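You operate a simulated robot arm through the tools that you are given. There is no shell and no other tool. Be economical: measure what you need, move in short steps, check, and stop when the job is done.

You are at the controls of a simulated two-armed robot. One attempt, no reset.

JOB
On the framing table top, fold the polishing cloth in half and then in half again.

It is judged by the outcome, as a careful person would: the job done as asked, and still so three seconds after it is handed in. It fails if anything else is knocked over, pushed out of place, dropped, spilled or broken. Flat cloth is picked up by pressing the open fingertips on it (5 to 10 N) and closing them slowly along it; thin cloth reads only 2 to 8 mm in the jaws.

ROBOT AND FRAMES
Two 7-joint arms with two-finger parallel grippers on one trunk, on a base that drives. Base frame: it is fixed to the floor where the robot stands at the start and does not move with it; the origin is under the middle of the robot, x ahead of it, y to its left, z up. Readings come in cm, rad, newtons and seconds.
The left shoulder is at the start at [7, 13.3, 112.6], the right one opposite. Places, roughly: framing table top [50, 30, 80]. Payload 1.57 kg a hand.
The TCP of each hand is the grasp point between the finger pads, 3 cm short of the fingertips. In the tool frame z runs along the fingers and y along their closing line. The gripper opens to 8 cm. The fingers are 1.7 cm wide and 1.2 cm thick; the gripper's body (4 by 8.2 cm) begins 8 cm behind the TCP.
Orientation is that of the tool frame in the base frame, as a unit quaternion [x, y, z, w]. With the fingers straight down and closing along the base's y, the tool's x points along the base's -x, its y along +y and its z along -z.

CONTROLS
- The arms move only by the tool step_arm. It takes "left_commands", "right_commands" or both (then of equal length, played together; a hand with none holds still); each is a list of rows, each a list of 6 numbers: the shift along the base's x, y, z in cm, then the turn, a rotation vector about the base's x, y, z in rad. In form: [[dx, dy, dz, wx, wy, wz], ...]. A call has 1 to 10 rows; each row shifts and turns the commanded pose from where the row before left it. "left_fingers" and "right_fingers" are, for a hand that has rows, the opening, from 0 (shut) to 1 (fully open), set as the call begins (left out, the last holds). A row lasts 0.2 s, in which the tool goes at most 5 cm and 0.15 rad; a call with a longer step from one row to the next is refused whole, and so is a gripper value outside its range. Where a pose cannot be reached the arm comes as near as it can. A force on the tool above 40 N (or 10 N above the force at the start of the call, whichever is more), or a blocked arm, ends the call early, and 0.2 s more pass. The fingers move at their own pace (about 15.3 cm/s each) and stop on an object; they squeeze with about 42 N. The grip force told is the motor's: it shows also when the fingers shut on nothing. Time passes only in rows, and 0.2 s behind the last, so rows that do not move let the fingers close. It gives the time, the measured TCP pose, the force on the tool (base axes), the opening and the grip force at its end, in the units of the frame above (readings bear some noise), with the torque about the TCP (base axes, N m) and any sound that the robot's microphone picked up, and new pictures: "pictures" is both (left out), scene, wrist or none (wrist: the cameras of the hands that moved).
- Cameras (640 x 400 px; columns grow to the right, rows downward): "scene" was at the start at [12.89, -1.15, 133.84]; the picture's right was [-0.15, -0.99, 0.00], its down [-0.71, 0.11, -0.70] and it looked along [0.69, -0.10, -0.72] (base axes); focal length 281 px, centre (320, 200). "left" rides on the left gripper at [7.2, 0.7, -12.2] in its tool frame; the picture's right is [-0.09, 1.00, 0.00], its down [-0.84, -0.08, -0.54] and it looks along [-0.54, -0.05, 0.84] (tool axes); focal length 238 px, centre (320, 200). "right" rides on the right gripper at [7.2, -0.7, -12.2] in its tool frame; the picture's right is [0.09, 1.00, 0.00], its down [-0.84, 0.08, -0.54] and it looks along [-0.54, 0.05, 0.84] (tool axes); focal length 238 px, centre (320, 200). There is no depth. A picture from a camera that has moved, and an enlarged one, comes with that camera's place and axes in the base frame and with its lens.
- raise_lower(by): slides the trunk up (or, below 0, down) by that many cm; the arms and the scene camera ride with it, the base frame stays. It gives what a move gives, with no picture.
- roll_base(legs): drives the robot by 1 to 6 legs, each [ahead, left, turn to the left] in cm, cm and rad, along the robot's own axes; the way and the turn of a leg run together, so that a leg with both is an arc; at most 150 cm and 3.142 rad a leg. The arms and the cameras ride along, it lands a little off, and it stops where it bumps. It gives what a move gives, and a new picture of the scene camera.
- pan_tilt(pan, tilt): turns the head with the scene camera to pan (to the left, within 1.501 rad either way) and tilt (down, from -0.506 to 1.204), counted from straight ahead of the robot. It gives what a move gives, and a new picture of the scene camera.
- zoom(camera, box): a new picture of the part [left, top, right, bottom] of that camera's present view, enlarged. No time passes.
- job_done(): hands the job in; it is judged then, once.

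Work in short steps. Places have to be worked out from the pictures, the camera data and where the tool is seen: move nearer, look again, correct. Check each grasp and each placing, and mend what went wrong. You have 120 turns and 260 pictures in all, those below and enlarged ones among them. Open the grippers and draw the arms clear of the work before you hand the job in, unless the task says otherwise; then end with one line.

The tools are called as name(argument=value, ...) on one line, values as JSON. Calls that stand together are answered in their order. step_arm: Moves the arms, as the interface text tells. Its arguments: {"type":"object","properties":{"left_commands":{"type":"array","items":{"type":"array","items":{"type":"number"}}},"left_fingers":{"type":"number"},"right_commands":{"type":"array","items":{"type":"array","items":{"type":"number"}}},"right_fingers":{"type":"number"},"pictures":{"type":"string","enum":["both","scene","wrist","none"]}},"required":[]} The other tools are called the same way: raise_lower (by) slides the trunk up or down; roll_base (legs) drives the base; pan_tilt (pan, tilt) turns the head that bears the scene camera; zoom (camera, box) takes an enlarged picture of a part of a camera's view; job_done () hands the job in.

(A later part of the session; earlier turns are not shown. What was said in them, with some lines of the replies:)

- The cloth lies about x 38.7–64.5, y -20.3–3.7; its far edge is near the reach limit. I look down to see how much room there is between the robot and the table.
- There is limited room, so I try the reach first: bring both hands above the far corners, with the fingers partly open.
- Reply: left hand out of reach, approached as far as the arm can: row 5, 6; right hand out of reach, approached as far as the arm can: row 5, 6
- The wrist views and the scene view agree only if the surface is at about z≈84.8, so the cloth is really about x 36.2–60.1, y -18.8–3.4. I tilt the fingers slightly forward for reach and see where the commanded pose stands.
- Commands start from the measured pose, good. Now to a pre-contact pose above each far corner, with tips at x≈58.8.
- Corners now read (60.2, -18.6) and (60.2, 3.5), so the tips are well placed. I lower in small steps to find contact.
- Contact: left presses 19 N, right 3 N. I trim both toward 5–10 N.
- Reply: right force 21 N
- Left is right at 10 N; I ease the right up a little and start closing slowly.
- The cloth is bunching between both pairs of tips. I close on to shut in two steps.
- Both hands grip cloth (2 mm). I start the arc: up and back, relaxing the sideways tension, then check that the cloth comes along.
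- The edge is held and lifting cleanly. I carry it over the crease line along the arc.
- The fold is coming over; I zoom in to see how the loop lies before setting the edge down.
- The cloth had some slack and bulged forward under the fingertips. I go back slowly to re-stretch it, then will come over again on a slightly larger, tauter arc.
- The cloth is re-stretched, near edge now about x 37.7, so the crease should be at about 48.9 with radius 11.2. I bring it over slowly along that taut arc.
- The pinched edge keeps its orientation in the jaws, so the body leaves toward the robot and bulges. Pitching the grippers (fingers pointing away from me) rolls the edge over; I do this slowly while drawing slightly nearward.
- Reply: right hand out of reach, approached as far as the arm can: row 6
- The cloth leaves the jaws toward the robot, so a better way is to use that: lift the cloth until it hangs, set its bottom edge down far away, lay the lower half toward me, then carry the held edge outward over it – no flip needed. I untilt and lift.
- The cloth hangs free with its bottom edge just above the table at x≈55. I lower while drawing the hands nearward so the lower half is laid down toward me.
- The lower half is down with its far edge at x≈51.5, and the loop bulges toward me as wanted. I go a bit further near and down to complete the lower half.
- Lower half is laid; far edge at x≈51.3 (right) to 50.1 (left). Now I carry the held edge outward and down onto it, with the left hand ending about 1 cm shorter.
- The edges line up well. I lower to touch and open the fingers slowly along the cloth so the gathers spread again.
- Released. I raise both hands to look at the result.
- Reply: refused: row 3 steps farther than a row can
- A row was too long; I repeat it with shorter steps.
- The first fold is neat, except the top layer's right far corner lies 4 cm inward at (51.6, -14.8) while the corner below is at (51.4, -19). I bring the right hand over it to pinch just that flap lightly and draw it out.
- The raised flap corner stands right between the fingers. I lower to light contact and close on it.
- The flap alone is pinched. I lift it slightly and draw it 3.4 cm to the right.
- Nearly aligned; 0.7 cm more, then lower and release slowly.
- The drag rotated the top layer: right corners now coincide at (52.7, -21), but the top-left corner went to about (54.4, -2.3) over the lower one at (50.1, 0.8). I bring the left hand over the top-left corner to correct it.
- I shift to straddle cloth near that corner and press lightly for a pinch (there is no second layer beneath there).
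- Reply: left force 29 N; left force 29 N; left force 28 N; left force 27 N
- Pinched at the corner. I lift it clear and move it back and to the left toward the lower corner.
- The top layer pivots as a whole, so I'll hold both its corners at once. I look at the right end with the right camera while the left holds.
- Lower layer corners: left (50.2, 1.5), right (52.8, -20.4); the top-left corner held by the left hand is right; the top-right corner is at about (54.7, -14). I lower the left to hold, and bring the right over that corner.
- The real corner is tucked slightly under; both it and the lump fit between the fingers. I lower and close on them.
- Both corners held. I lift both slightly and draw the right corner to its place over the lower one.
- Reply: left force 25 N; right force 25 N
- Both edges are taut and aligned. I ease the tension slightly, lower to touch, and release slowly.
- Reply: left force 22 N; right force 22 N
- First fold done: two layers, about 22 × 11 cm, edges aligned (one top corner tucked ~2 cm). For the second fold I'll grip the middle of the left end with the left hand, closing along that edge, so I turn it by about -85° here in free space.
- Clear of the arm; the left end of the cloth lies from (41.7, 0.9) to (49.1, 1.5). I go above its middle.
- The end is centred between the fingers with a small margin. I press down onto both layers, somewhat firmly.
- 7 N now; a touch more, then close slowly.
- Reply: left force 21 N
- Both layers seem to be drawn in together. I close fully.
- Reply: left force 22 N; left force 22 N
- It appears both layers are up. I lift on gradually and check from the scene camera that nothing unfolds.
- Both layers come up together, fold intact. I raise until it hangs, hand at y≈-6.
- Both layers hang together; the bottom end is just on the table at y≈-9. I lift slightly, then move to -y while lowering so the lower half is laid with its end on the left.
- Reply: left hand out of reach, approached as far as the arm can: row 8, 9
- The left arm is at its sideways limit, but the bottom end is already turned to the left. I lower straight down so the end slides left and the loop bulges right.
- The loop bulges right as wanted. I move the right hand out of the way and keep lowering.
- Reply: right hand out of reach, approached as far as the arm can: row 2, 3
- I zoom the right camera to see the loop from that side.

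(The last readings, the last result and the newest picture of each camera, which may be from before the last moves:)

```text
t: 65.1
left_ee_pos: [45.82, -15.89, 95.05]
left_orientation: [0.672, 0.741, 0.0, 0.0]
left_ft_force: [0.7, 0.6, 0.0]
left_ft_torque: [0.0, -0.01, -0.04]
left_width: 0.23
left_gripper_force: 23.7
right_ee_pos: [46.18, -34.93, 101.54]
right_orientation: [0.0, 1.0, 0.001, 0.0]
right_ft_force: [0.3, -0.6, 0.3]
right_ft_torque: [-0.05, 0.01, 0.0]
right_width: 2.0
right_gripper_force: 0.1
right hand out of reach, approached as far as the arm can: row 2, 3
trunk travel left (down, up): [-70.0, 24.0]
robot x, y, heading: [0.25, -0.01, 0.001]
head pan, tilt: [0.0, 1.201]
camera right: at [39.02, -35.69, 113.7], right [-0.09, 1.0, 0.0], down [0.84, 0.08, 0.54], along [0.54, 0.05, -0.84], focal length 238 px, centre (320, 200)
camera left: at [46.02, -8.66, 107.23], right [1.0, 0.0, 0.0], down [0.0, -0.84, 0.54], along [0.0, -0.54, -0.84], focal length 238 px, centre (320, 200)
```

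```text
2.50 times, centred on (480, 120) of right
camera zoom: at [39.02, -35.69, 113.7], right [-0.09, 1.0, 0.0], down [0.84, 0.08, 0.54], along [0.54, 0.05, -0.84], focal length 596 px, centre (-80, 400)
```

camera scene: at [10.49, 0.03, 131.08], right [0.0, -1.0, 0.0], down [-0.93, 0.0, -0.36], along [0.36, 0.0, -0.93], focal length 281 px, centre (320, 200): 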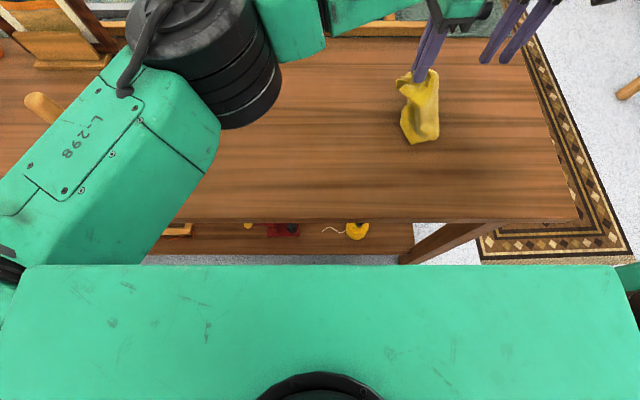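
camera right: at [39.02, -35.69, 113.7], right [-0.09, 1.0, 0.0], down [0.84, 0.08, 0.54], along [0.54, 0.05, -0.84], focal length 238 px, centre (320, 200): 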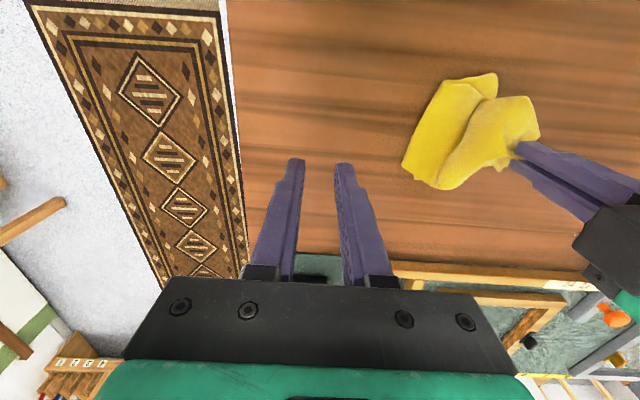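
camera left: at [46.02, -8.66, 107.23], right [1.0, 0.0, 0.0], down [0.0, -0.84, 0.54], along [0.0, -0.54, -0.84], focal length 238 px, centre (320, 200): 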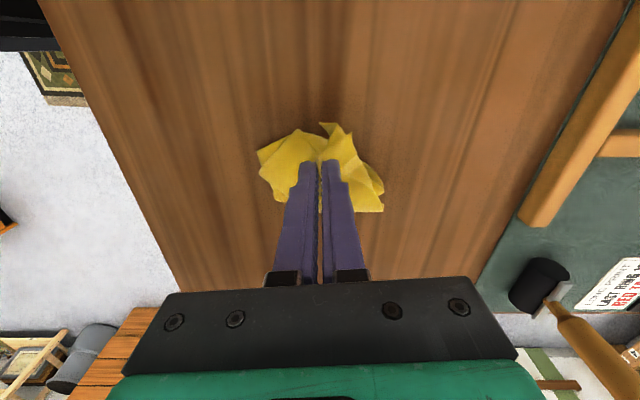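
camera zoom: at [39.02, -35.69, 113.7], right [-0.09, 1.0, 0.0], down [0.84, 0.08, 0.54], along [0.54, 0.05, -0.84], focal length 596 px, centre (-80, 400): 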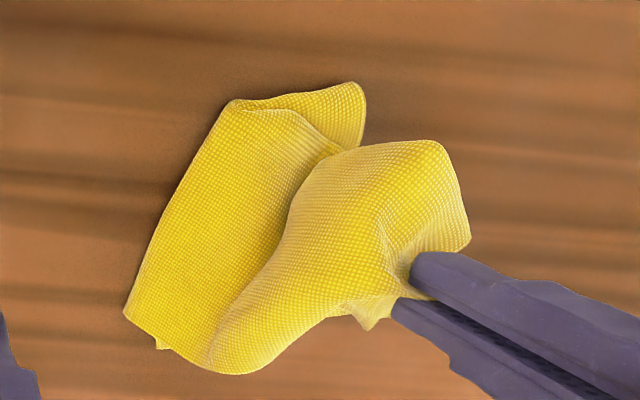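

The cloth has gone into a zigzag because the left arm ran out of sideways reach. I lift again and shift left to y≈-1 to have room for the laying move.

step_arm(left_commands=[[0, 0, 1.8, 0, 0, 0], [0, 0, 1.8, 0, 0, 0], [0, 0, 1.8, 0, 0, 0], [0, 0.5, 1.9, 0, 0, 0], [0, 1, 2, 0, 0, 0], [0, 1.5, 2, 0, 0, 0], [0, 2.5, 2, 0, 0, 0], [0, 3, 2, 0, 0, 0], [0, 3, 2, 0, 0, 0], [0, 3, 1, 0, 0, 0]], pictures="none")

step_arm(left_commands=[[0, 0.5, 0, 0, 0, 0], [0, 0, 0, 0, 0, 0], [0, 0, 0, 0, 0, 0], [0, 0, 0, 0, 0, 0]], pictures="scene")

zoom(camera="scene", box=[250, 0, 450, 125])

zoom(camera="right", box=[400, 0, 640, 150])

```text
t: 67.3
left_ee_pos: [45.87, -0.9, 113.49]
left_orientation: [0.672, 0.74, 0.0, -0.001]
left_ft_force: [-0.7, -0.5, 0.3]
left_ft_torque: [-0.03, -0.02, 0.04]
left_width: 0.24
left_gripper_force: 23.7
right_ee_pos: [46.21, -34.83, 101.68]
right_orientation: [0.0, 1.0, -0.001, -0.001]
right_ft_force: [0.0, 0.2, -0.1]
right_ft_torque: [-0.01, -0.03, -0.01]
right_width: 1.99
right_gripper_force: 0.0
trunk travel left (down, up): [-70.0, 24.0]
robot x, y, heading: [-0.2, 0.35, -0.001]
head pan, tilt: [0.0, 1.201]
```

```text
t: 68.3
left_ee_pos: [46.03, -0.57, 113.43]
left_orientation: [0.673, 0.74, 0.0, 0.001]
left_ft_force: [-0.2, -0.5, 0.0]
left_ft_torque: [-0.01, -0.04, -0.02]
left_width: 0.26
left_gripper_force: 24.2
right_ee_pos: [46.25, -34.97, 101.42]
right_orientation: [0.0, 1.0, 0.0, -0.001]
right_ft_force: [0.1, 0.3, 0.7]
right_ft_torque: [-0.02, 0.03, 0.01]
right_width: 1.99
right_gripper_force: 0.1
trunk travel left (down, up): [-70.0, 24.0]
robot x, y, heading: [-0.25, 0.14, 0.002]
head pan, tilt: [0.0, 1.201]
camera scene: at [10.51, 0.05, 131.08], right [0.0, -1.0, 0.0], down [-0.93, 0.0, -0.36], along [0.36, 0.0, -0.93], focal length 281 px, centre (320, 200)
```

scene: 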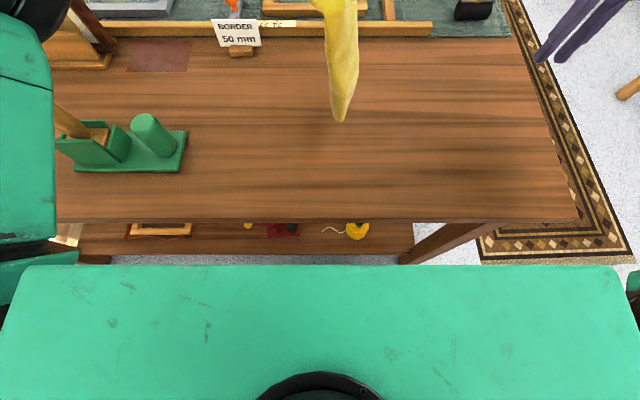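

```text
3.20 times, centred on (350, 62) of scene
camera zoom: at [10.51, 0.05, 131.08], right [0.0, -1.0, 0.0], down [-0.93, 0.0, -0.36], along [0.36, 0.0, -0.93], focal length 898 px, centre (224, 640)
```

zoom: 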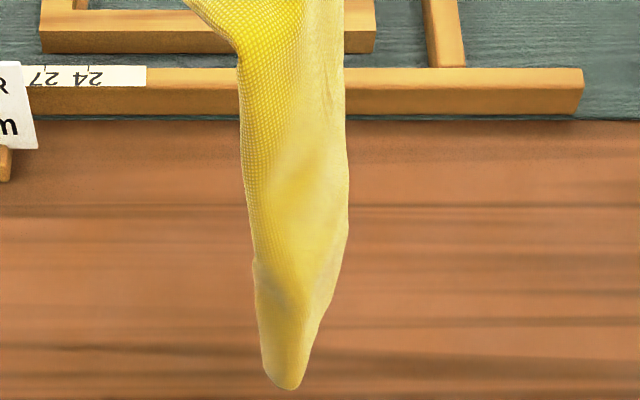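

```text
2.67 times, centred on (520, 75) of right
camera zoom: at [39.02, -35.67, 113.7], right [-0.09, 1.0, 0.0], down [0.84, 0.08, 0.54], along [0.54, 0.05, -0.84], focal length 636 px, centre (-213, 533)
```

zoom: 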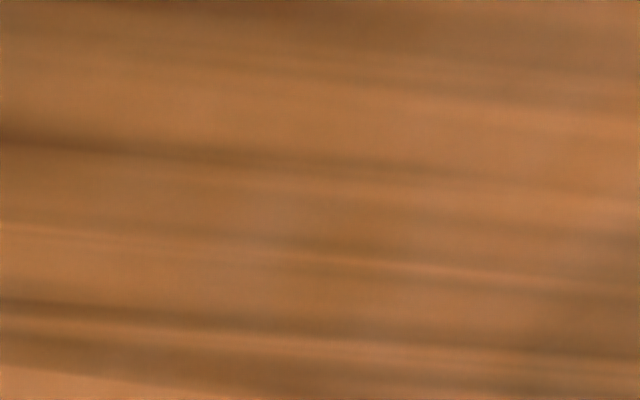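

It hangs cleanly again. I lower straight down first so the bottom end bends to the left.

step_arm(left_commands=[[0, 0.6, -1.5, 0, 0, 0], [0, 0.6, -1.5, 0, 0, 0], [0, 0, -1.5, 0, 0, 0], [0, 0, -1.5, 0, 0, 0], [0, 0, -1.5, 0, 0, 0], [0, 0, -1.5, 0, 0, 0], [0, 0, 0, 0, 0, 0]], pictures="scene")

zoom(camera="scene", box=[250, 20, 450, 145])

```text
t: 69.9
left_ee_pos: [45.84, 0.4, 104.2]
left_orientation: [0.672, 0.74, 0.0, 0.0]
left_ft_force: [0.0, -0.3, 0.2]
left_ft_torque: [-0.01, -0.01, -0.01]
left_width: 0.25
left_gripper_force: 24.4
right_ee_pos: [46.22, -34.94, 101.51]
right_orientation: [0.0, 1.0, 0.0, 0.0]
right_ft_force: [0.4, -0.3, 0.1]
right_ft_torque: [-0.02, 0.02, 0.03]
right_width: 2.01
right_gripper_force: 0.0
trunk travel left (down, up): [-70.0, 24.0]
robot x, y, heading: [-0.0, -0.16, -0.004]
head pan, tilt: [0.0, 1.201]
camera scene: at [10.49, 0.03, 131.08], right [0.0, -1.0, 0.0], down [-0.93, 0.0, -0.36], along [0.36, 0.0, -0.93], focal length 281 px, centre (320, 200)
```

scene: 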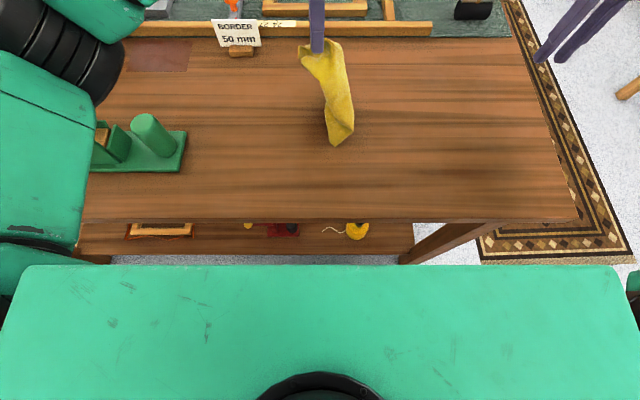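

```text
3.20 times, centred on (350, 82) of scene
camera zoom: at [10.49, 0.03, 131.08], right [0.0, -1.0, 0.0], down [-0.93, 0.0, -0.36], along [0.36, 0.0, -0.93], focal length 898 px, centre (224, 576)
```

zoom: 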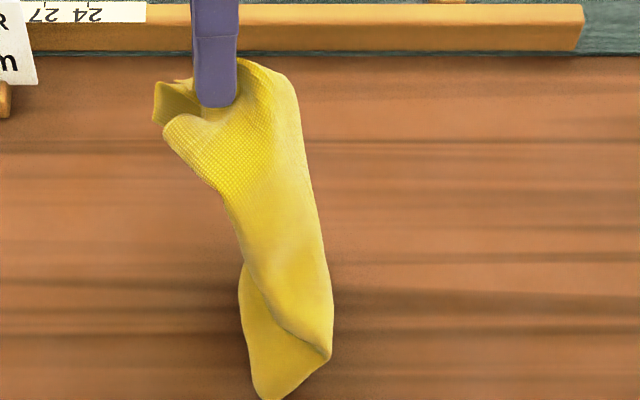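

The end is bent to the left. Now I move right while lowering gradually, keeping a little slack.

step_arm(left_commands=[[0, -1, -1, 0, 0, 0], [0, -1.2, -1, 0, 0, 0], [0, -1.2, -0.9, 0, 0, 0], [0, -1.2, -0.8, 0, 0, 0], [0, -1.2, -0.8, 0, 0, 0], [0, -1.2, -0.8, 0, 0, 0], [0, -1.2, -0.8, 0, 0, 0], [0, 0, 0, 0, 0, 0]], pictures="scene")

zoom(camera="scene", box=[280, 40, 480, 165])

zoom(camera="right", box=[400, 0, 640, 150])

```text
t: 71.7
left_ee_pos: [45.99, -7.84, 98.2]
left_orientation: [0.672, 0.74, -0.001, 0.0]
left_ft_force: [0.2, 0.5, 0.6]
left_ft_torque: [-0.03, 0.01, -0.03]
left_width: 0.24
left_gripper_force: 23.9
right_ee_pos: [46.07, -34.92, 101.43]
right_orientation: [0.0, 1.0, 0.0, 0.0]
right_ft_force: [0.0, -0.4, 0.3]
right_ft_torque: [-0.02, -0.04, 0.01]
right_width: 2.0
right_gripper_force: 0.0
trunk travel left (down, up): [-70.0, 24.0]
robot x, y, heading: [-0.37, -0.23, -0.004]
head pan, tilt: [0.0, 1.201]
camera scene: at [10.5, 0.07, 131.08], right [0.0, -1.0, 0.0], down [-0.93, 0.0, -0.36], along [0.36, 0.0, -0.93], focal length 281 px, centre (320, 200)
```

scene: 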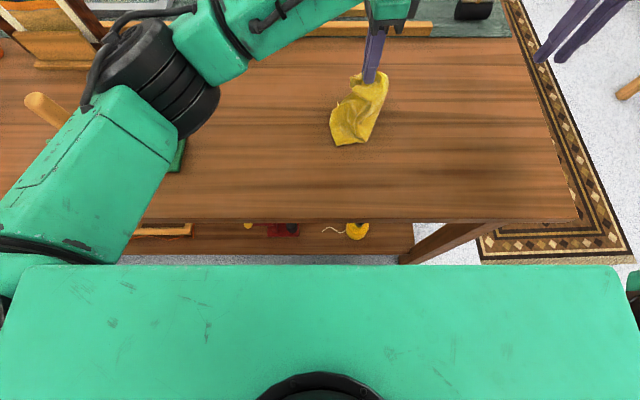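

```text
3.20 times, centred on (380, 102) of scene
camera zoom: at [10.5, 0.07, 131.08], right [0.0, -1.0, 0.0], down [-0.93, 0.0, -0.36], along [0.36, 0.0, -0.93], focal length 898 px, centre (128, 512)
```

zoom: 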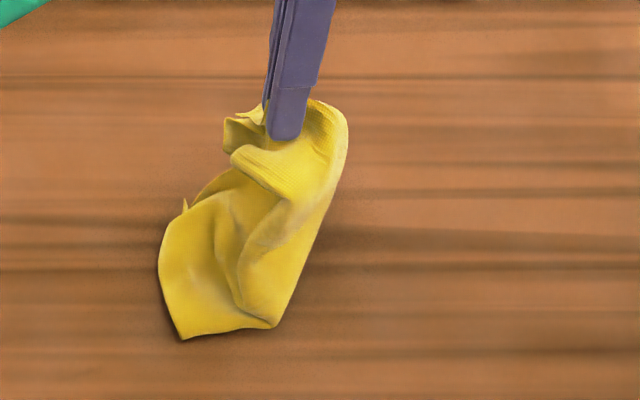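

```text
2.67 times, centred on (520, 75) of right
camera zoom: at [39.02, -35.65, 113.71], right [-0.09, 1.0, 0.0], down [0.84, 0.08, 0.54], along [0.54, 0.05, -0.84], focal length 636 px, centre (-213, 533)
```

zoom: 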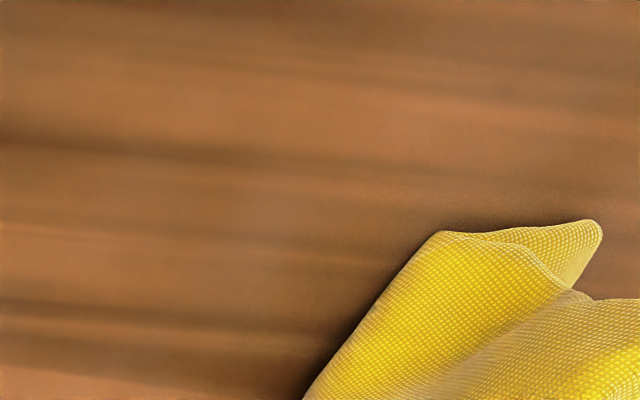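

The lower part is laid from y≈-3 to -9, needs to reach about -13.5. I continue to the right, nearly level.

step_arm(left_commands=[[0, -1.2, 0, 0, 0, 0], [0, -1.2, 0, 0, 0, 0], [0, -1.2, -0.2, 0, 0, 0], [0, -1.2, -0.4, 0, 0, 0], [0, -1.2, -0.5, 0, 0, 0], [0, -1, -0.5, 0, 0, 0], [0, 0, 0, 0, 0, 0]], pictures="scene")

zoom(camera="scene", box=[280, 40, 480, 165])

zoom(camera="right", box=[360, 10, 640, 185])

```text
t: 73.3
left_ee_pos: [45.9, -14.78, 96.82]
left_orientation: [0.672, 0.741, 0.0, 0.0]
left_ft_force: [0.7, -0.9, -0.1]
left_ft_torque: [0.0, 0.01, -0.02]
left_width: 0.25
left_gripper_force: 24.0
right_ee_pos: [46.29, -34.97, 101.47]
right_orientation: [0.0, 1.0, 0.0, 0.0]
right_ft_force: [0.1, -0.7, 0.7]
right_ft_torque: [0.03, 0.01, -0.01]
right_width: 1.96
right_gripper_force: 0.1
trunk travel left (down, up): [-70.0, 24.0]
robot x, y, heading: [0.09, -0.09, 0.002]
head pan, tilt: [0.0, 1.201]
camera scene: at [10.51, 0.06, 131.08], right [0.0, -1.0, 0.0], down [-0.93, 0.0, -0.36], along [0.36, 0.0, -0.93], focal length 281 px, centre (320, 200)
```

scene: 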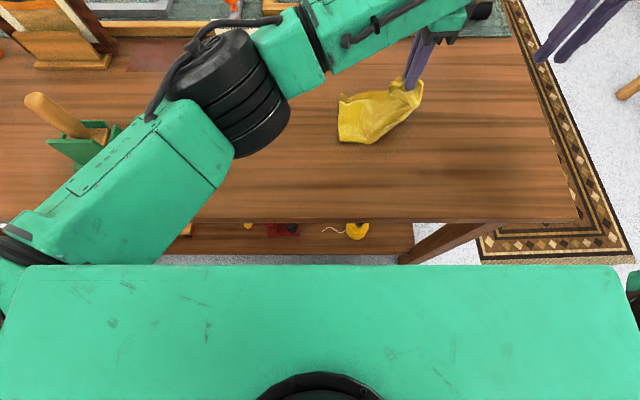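

```text
3.20 times, centred on (380, 102) of scene
camera zoom: at [10.51, 0.06, 131.08], right [0.0, -1.0, 0.0], down [-0.93, 0.0, -0.36], along [0.36, 0.0, -0.93], focal length 898 px, centre (128, 512)
```

zoom: 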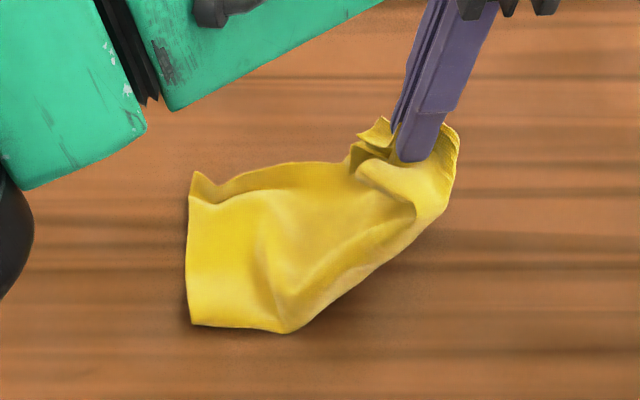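

```text
2.29 times, centred on (500, 98) of right
camera zoom: at [39.03, -35.66, 113.7], right [-0.09, 1.0, 0.0], down [0.84, 0.08, 0.54], along [0.54, 0.05, -0.84], focal length 545 px, centre (-91, 434)
```

zoom: 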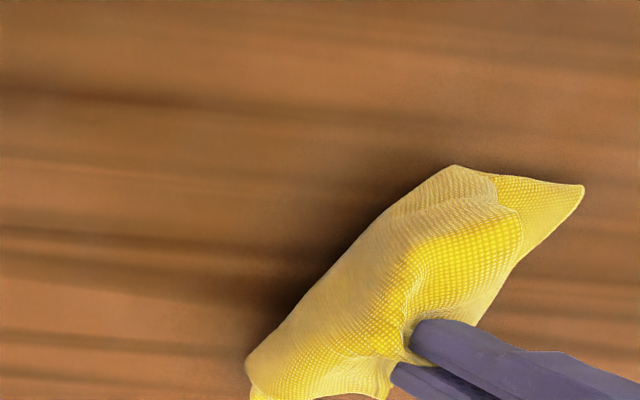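

The lower half is now straight with its end at y≈-4 (corners (40.3, -3.7), (51.8, -4.3)). I carry the held end back to the left and down onto it.

step_arm(left_commands=[[0, 1.4, -0.5, 0, 0, 0], [0, 1.5, -0.2, 0, 0, 0], [0, 1.5, -0.5, 0, 0, 0], [0, 1.5, -0.9, 0, 0, 0], [0, 1.4, -1.1, 0, 0, 0], [0, 1.2, -1.4, 0, 0, 0], [0, 1, -1.4, 0, 0, 0], [0, 0, 0, 0, 0, 0]])

zoom(camera="scene", box=[280, 40, 480, 165])

zoom(camera="right", box=[360, 10, 640, 185])

```text
t: 75.1
left_ee_pos: [46.14, -5.33, 90.89]
left_orientation: [0.672, 0.74, 0.001, 0.001]
left_ft_force: [1.7, 0.7, 0.0]
left_ft_torque: [0.0, 0.0, 0.0]
left_width: 0.23
left_gripper_force: 24.0
right_ee_pos: [46.25, -35.03, 101.55]
right_orientation: [0.0, 1.0, 0.0, 0.0]
right_ft_force: [0.9, -0.6, -0.2]
right_ft_torque: [0.0, 0.0, 0.0]
right_width: 2.01
right_gripper_force: 0.0
trunk travel left (down, up): [-70.0, 24.0]
robot x, y, heading: [0.27, -0.21, -0.001]
head pan, tilt: [0.0, 1.201]
camera scene: at [10.49, 0.0, 131.08], right [0.0, -1.0, 0.0], down [-0.93, 0.0, -0.36], along [0.36, 0.0, -0.93], focal length 281 px, centre (320, 200)
camera left: at [46.15, 1.81, 103.03], right [1.0, 0.0, 0.0], down [0.0, -0.84, 0.54], along [0.0, -0.54, -0.84], focal length 238 px, centre (320, 200)
```

scene: 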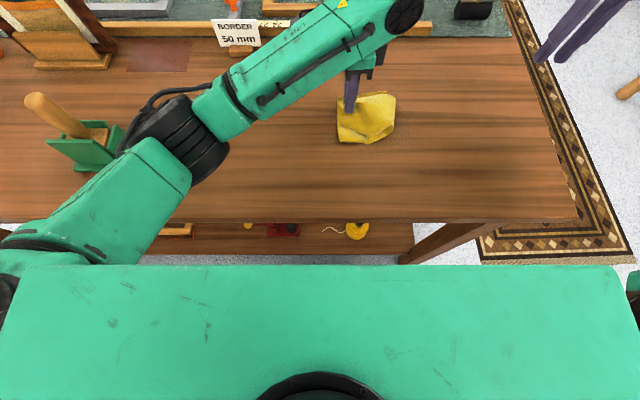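
left: 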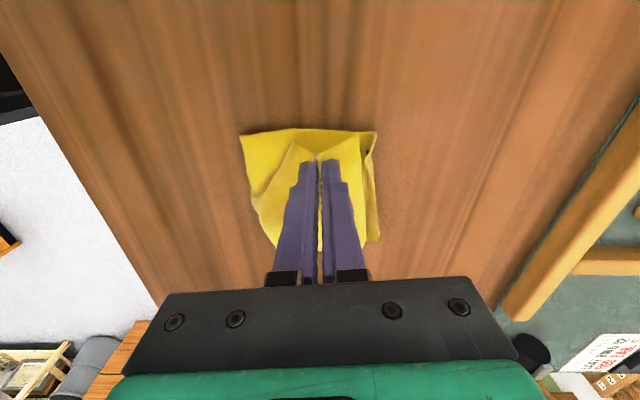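

```text
3.20 times, centred on (380, 102) of scene
camera zoom: at [10.49, 0.0, 131.08], right [0.0, -1.0, 0.0], down [-0.93, 0.0, -0.36], along [0.36, 0.0, -0.93], focal length 898 px, centre (128, 512)
```

zoom: 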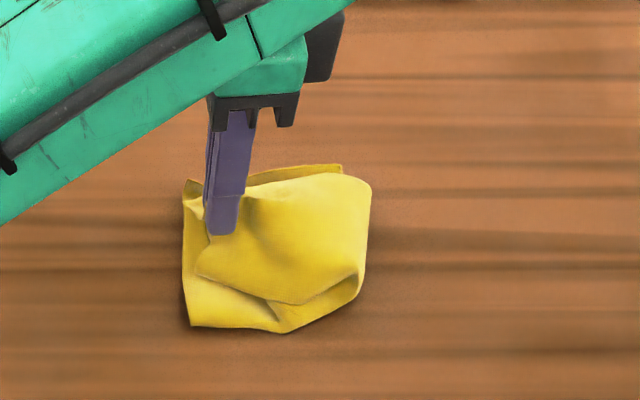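

```text
2.29 times, centred on (500, 98) of right
camera zoom: at [39.01, -35.71, 113.69], right [-0.09, 1.0, 0.0], down [0.84, 0.08, 0.54], along [0.54, 0.05, -0.84], focal length 545 px, centre (-91, 434)
```

zoom: 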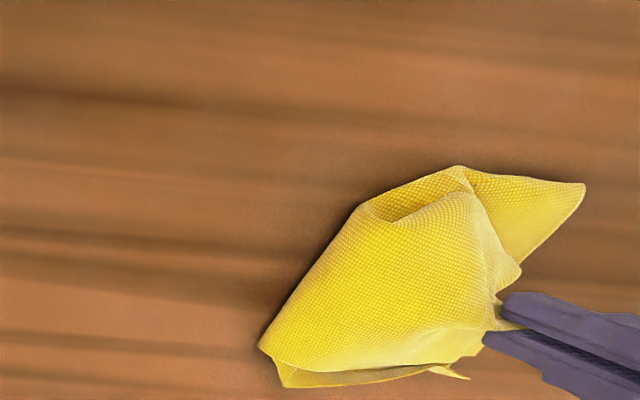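

That works very well: it is folded onto itself. I lower, and open slowly to spread the gather.

step_arm(left_commands=[[0, 0.2, -0.8, 0, 0, 0], [0, 0.2, -0.7, 0, 0, 0], [0, 0, -0.5, 0, 0, 0], [0, 0, 0, 0, 0, 0]], pictures="none")

step_arm(left_commands=[[0, 0, 0, 0, 0, 0], [0, 0, 0, 0, 0, 0]], left_fingers=0.25, pictures="none")

step_arm(left_commands=[[0, 0, 0, 0, 0, 0], [0, 0, 0, 0, 0, 0]], left_fingers=0.5, pictures="wrist")

zoom(camera="scene", box=[280, 40, 480, 165])

```text
t: 76.1
left_ee_pos: [45.91, -4.86, 88.7]
left_orientation: [0.672, 0.74, 0.001, 0.0]
left_ft_force: [0.1, 0.6, 0.1]
left_ft_torque: [0.02, 0.01, 0.02]
left_width: 0.26
left_gripper_force: 23.8
right_ee_pos: [46.29, -34.97, 101.53]
right_orientation: [0.0, 1.0, -0.001, 0.0]
right_ft_force: [-0.3, -0.4, -0.1]
right_ft_torque: [0.04, 0.0, -0.05]
right_width: 2.0
right_gripper_force: 0.0
trunk travel left (down, up): [-70.0, 24.0]
robot x, y, heading: [0.04, 0.2, 0.005]
head pan, tilt: [0.0, 1.201]
```

```text
t: 76.7
left_ee_pos: [45.8, -5.03, 88.79]
left_orientation: [0.672, 0.74, 0.0, 0.0]
left_ft_force: [0.2, 0.4, -1.0]
left_ft_torque: [-0.01, 0.0, 0.01]
left_width: 2.0
left_gripper_force: 0.1
right_ee_pos: [46.23, -35.01, 101.58]
right_orientation: [0.0, 1.0, 0.001, 0.0]
right_ft_force: [0.7, 0.1, 0.4]
right_ft_torque: [-0.01, -0.02, 0.01]
right_width: 1.99
right_gripper_force: 0.1
trunk travel left (down, up): [-70.0, 24.0]
robot x, y, heading: [-0.07, -0.12, -0.001]
head pan, tilt: [0.0, 1.201]
```

```text
t: 77.3
left_ee_pos: [45.77, -4.85, 88.87]
left_orientation: [0.672, 0.74, 0.0, 0.001]
left_ft_force: [-0.8, -0.1, 1.2]
left_ft_torque: [-0.02, 0.0, 0.0]
left_width: 3.99
left_gripper_force: 0.1
right_ee_pos: [46.22, -34.99, 101.67]
right_orientation: [0.0, 1.0, 0.0, -0.001]
right_ft_force: [0.3, -0.7, 0.2]
right_ft_torque: [-0.02, 0.03, -0.02]
right_width: 1.99
right_gripper_force: 0.1
trunk travel left (down, up): [-70.0, 24.0]
robot x, y, heading: [0.15, -0.25, 0.001]
head pan, tilt: [0.0, 1.201]
camera left: at [46.04, 2.23, 100.9], right [1.0, 0.0, 0.0], down [0.0, -0.84, 0.54], along [0.0, -0.54, -0.84], focal length 238 px, centre (320, 200)
```

left: 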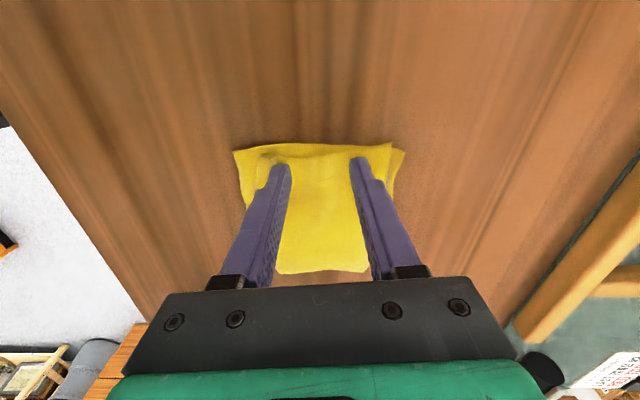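

```text
3.20 times, centred on (380, 102) of scene
camera zoom: at [10.5, 0.03, 131.08], right [0.0, -1.0, 0.0], down [-0.93, 0.0, -0.36], along [0.36, 0.0, -0.93], focal length 898 px, centre (128, 512)
```

zoom: 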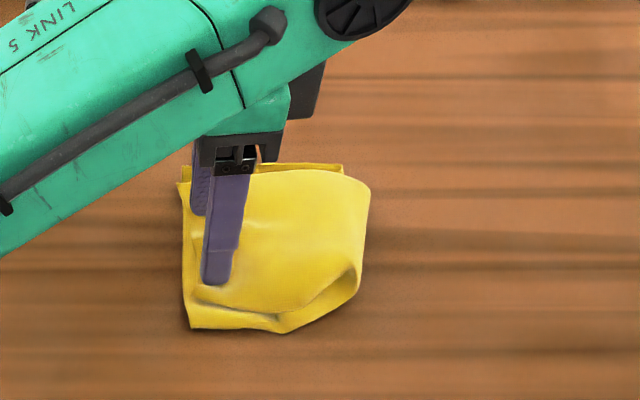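

Lovely. I lift the left hand straight up and clear to inspect.

step_arm(left_commands=[[0, 0, 1.5, 0, 0, 0], [0, 0, 3, 0, 0, 0], [0, 0, 4, 0, 0, 0], [0, 4, 2, 0, 0, 0], [0, 4, 0, 0, 0, 0], [0, 4, 0, 0, 0, 0], [0, 4, 0, 0, 0, 0]], pictures="both")

zoom(camera="scene", box=[290, 60, 450, 160])

zoom(camera="right", box=[400, 10, 640, 160])

```text
t: 78.9
left_ee_pos: [46.02, 11.38, 99.29]
left_orientation: [0.673, 0.739, -0.001, 0.0]
left_ft_force: [0.6, 0.9, -0.9]
left_ft_torque: [0.0, 0.0, 0.0]
left_width: 4.0
left_gripper_force: 0.0
right_ee_pos: [46.23, -34.79, 101.63]
right_orientation: [0.0, 1.0, -0.001, 0.0]
right_ft_force: [-0.9, -0.3, -0.4]
right_ft_torque: [-0.01, -0.01, 0.01]
right_width: 2.01
right_gripper_force: 0.0
trunk travel left (down, up): [-70.0, 24.0]
robot x, y, heading: [-0.08, 0.28, -0.0]
head pan, tilt: [0.0, 1.201]
camera scene: at [10.45, 0.26, 131.08], right [0.0, -1.0, 0.0], down [-0.93, 0.0, -0.36], along [0.36, 0.0, -0.93], focal length 281 px, centre (320, 200)
camera left: at [46.15, 18.64, 111.42], right [1.0, 0.0, 0.0], down [0.0, -0.84, 0.54], along [0.0, -0.54, -0.84], focal length 238 px, centre (320, 200)
```

scene: 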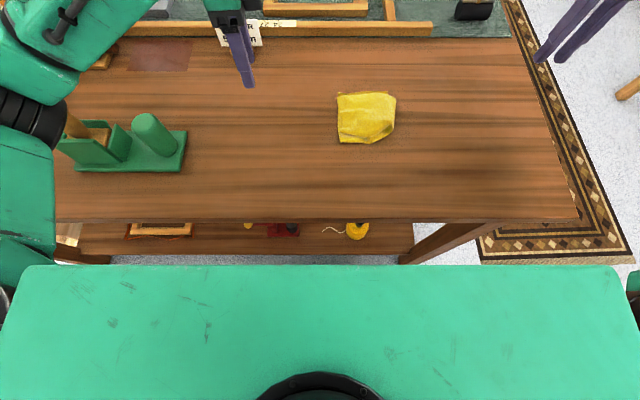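
left: 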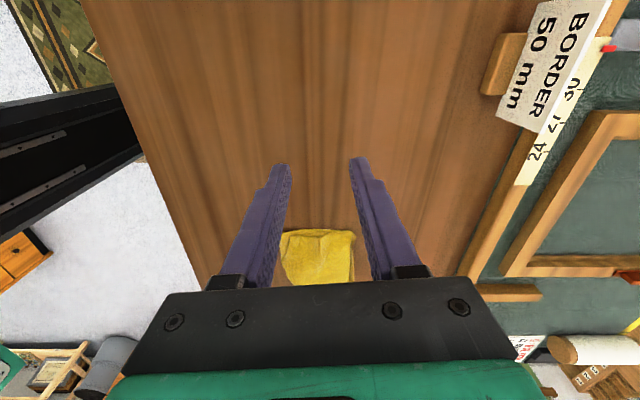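

```text
4.00 times, centred on (370, 110) of scene
camera zoom: at [10.45, 0.26, 131.08], right [0.0, -1.0, 0.0], down [-0.93, 0.0, -0.36], along [0.36, 0.0, -0.93], focal length 1122 px, centre (120, 560)
```

zoom: 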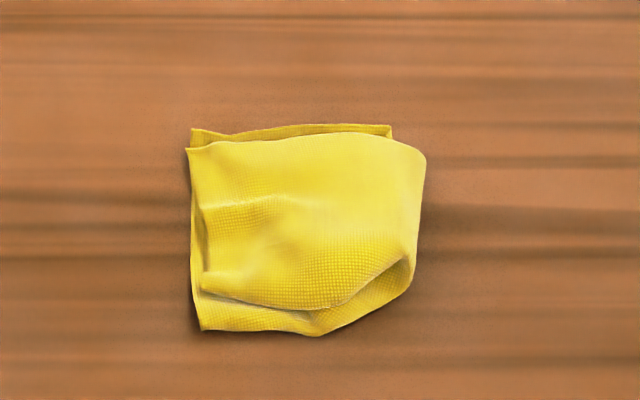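

```text
2.67 times, centred on (520, 85) of right
camera zoom: at [38.97, -35.49, 113.78], right [-0.09, 1.0, 0.0], down [0.84, 0.08, 0.54], along [0.54, 0.05, -0.84], focal length 636 px, centre (-213, 507)
```

zoom: 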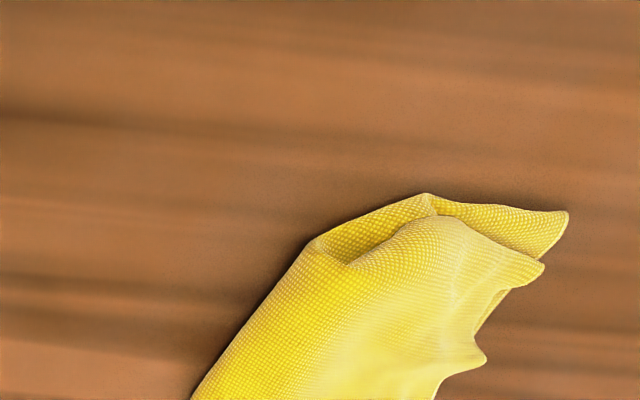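

A clean quarter fold, about 11 × 11 cm, with only a slightly puffy right side. I gently press that side flat with the right hand's open fingertips, no dragging.

step_arm(right_commands=[[0, 4.5, 0, 0, 0, 0], [0, 4.5, 0, 0, 0, 0], [0, 4.5, 0, 0, 0, 0], [0, 4.5, 0, 0, 0, 0], [-0.5, 4.3, -1, 0, 0, 0], [0, 0, -4, 0, 0, 0], [0, 0, -3, 0, 0, 0], [0, 0, 0, 0, 0, 0]], right_fingers=0.5, pictures="wrist")

```text
t: 80.7
left_ee_pos: [46.04, 11.26, 99.37]
left_orientation: [0.672, 0.74, 0.0, 0.0]
left_ft_force: [0.4, -0.5, -0.6]
left_ft_torque: [0.03, 0.04, -0.01]
left_width: 4.01
left_gripper_force: 0.0
right_ee_pos: [45.58, -12.69, 93.46]
right_orientation: [0.0, 1.0, 0.0, 0.0]
right_ft_force: [1.0, 0.1, 0.4]
right_ft_torque: [-0.03, 0.01, 0.0]
right_width: 3.98
right_gripper_force: 0.0
trunk travel left (down, up): [-70.0, 24.0]
robot x, y, heading: [0.17, 0.01, 0.003]
head pan, tilt: [0.0, 1.201]
camera right: at [38.36, -13.33, 105.65], right [-0.09, 1.0, 0.0], down [0.84, 0.08, 0.54], along [0.54, 0.05, -0.84], focal length 238 px, centre (320, 200)
```

right: 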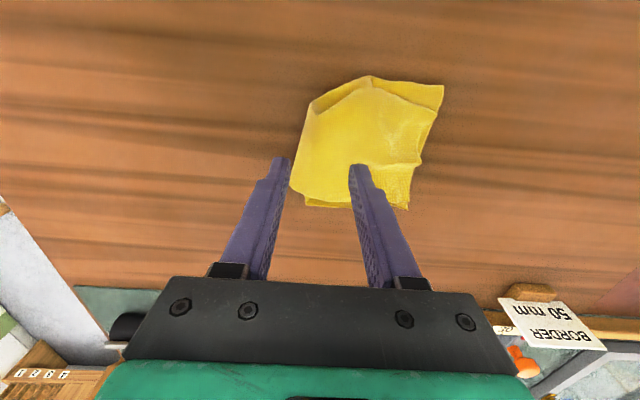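

I centre over the right part and press down, then repeat nearer to the robot.

step_arm(right_commands=[[0, 1.4, -1.5, 0, 0, 0], [0, 0, -1.5, 0, 0, 0], [0, 0, -1.0, 0, 0, 0], [0, 0, -0.5, 0, 0, 0], [0, 0, -0.2, 0, 0, 0], [0, 0, 0, 0, 0, 0]], pictures="none")

step_arm(right_commands=[[0, 0, 2, 0, 0, 0], [-1.5, 0, 2, 0, 0, 0], [-1.5, 0.5, 0, 0, 0, 0], [0, 0, -2, 0, 0, 0], [0, 0, -1.2, 0, 0, 0], [0, 0, -0.6, 0, 0, 0], [0, 0, -0.2, 0, 0, 0]], pictures="none")

step_arm(right_commands=[[0, 0, 2, 0, 0, 0], [0, 0, 3, 0, 0, 0], [0, 0, 4, 0, 0, 0], [0, -4, 2, 0, 0, 0], [0, -4.5, 0, 0, 0, 0], [0, -4.5, 0, 0, 0, 0], [0, -4.5, 0, 0, 0, 0], [0, -4, 0, 0, 0, 0]], pictures="scene")

zoom(camera="scene", box=[290, 60, 450, 160])

```text
t: 82.1
left_ee_pos: [45.97, 11.26, 99.26]
left_orientation: [0.672, 0.74, 0.0, 0.0]
left_ft_force: [0.5, 0.8, 0.5]
left_ft_torque: [0.01, 0.01, -0.01]
left_width: 4.02
left_gripper_force: 0.0
right_ee_pos: [45.57, -11.2, 88.71]
right_orientation: [0.001, 1.0, 0.0, 0.0]
right_ft_force: [0.2, 0.4, -0.3]
right_ft_torque: [0.02, -0.01, 0.03]
right_width: 4.02
right_gripper_force: 0.2
trunk travel left (down, up): [-70.0, 24.0]
robot x, y, heading: [0.19, -0.17, -0.004]
head pan, tilt: [0.0, 1.201]
```

```text
t: 83.7
left_ee_pos: [46.1, 11.16, 99.37]
left_orientation: [0.673, 0.74, 0.001, 0.0]
left_ft_force: [0.5, 0.3, -0.2]
left_ft_torque: [0.01, 0.02, -0.01]
left_width: 3.96
left_gripper_force: 0.1
right_ee_pos: [42.72, -10.75, 88.58]
right_orientation: [0.001, 1.0, 0.0, 0.001]
right_ft_force: [-0.5, 0.3, 0.6]
right_ft_torque: [0.01, 0.01, 0.01]
right_width: 3.96
right_gripper_force: 0.0
trunk travel left (down, up): [-70.0, 24.0]
robot x, y, heading: [0.05, 0.29, 0.003]
head pan, tilt: [0.0, 1.201]
```

```text
t: 85.5
left_ee_pos: [46.05, 11.16, 99.27]
left_orientation: [0.673, 0.74, 0.001, -0.001]
left_ft_force: [0.4, -0.4, 0.2]
left_ft_torque: [0.03, 0.0, -0.03]
left_width: 4.0
left_gripper_force: 0.1
right_ee_pos: [42.46, -32.42, 99.53]
right_orientation: [-0.001, 1.0, 0.001, -0.001]
right_ft_force: [0.7, -0.4, -0.1]
right_ft_torque: [0.02, 0.03, 0.03]
right_width: 4.0
right_gripper_force: 0.0
trunk travel left (down, up): [-70.0, 24.0]
robot x, y, heading: [-0.08, 0.15, 0.002]
head pan, tilt: [0.0, 1.201]
camera scene: at [10.46, -0.09, 131.08], right [0.0, -1.0, 0.0], down [-0.93, 0.0, -0.36], along [0.36, 0.0, -0.93], focal length 281 px, centre (320, 200)
```

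scene: 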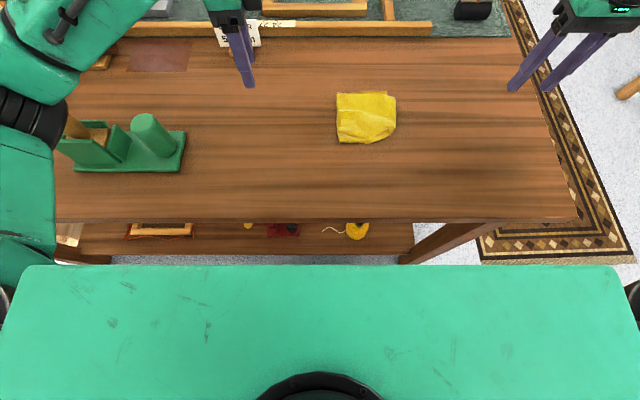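

```text
4.00 times, centred on (370, 110) of scene
camera zoom: at [10.46, -0.09, 131.08], right [0.0, -1.0, 0.0], down [-0.93, 0.0, -0.36], along [0.36, 0.0, -0.93], focal length 1122 px, centre (120, 560)
```

zoom: 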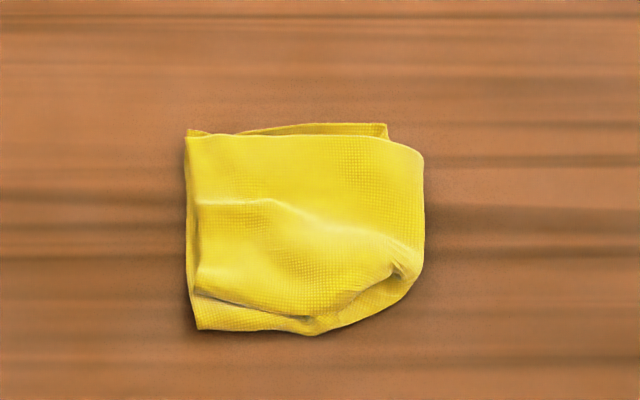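

The cloth lies flat in quarters, edges within 1–2 cm, nothing else touched. I open both grippers fully and draw the arms a little further away.

step_arm(left_commands=[[0, 2, 3, 0, 0, 0], [0, 2, 2, 0, 0, 0], [0, 0, 0, 0, 0, 0]], right_commands=[[0, 0, 3, 0, 0, 0], [0, 0, 2, 0, 0, 0], [0, 0, 0, 0, 0, 0]], left_fingers=1, right_fingers=1, pictures="scene")

```text
t: 86.3
left_ee_pos: [45.94, 15.45, 104.45]
left_orientation: [0.673, 0.74, 0.0, -0.001]
left_ft_force: [0.0, -0.1, 0.6]
left_ft_torque: [0.01, -0.01, -0.01]
left_width: 8.02
left_gripper_force: 0.1
right_ee_pos: [42.55, -32.22, 104.73]
right_orientation: [-0.001, 1.0, 0.0, -0.002]
right_ft_force: [-0.2, -0.7, -0.6]
right_ft_torque: [0.0, 0.07, 0.04]
right_width: 8.01
right_gripper_force: 0.1
trunk travel left (down, up): [-70.0, 24.0]
robot x, y, heading: [0.39, -0.14, 0.001]
head pan, tilt: [0.0, 1.201]
camera scene: at [10.58, -0.03, 131.07], right [0.0, -1.0, 0.0], down [-0.93, 0.0, -0.36], along [0.36, 0.0, -0.93], focal length 281 px, centre (320, 200)
```

scene: 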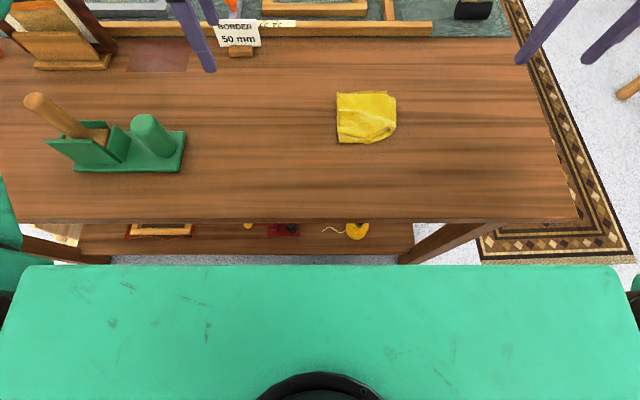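

The cloth is folded in quarters, both arms are clear, and everything else stands in place; I hand the job in.

job_done()

```text
The job is handed in.
```

The polishing cloth is folded in half and then in half again on the framing table, about 11 × 11 cm, with the layers lined up to within about 2 cm, one corner tucked inside the fold, and nothing else on the table moved.
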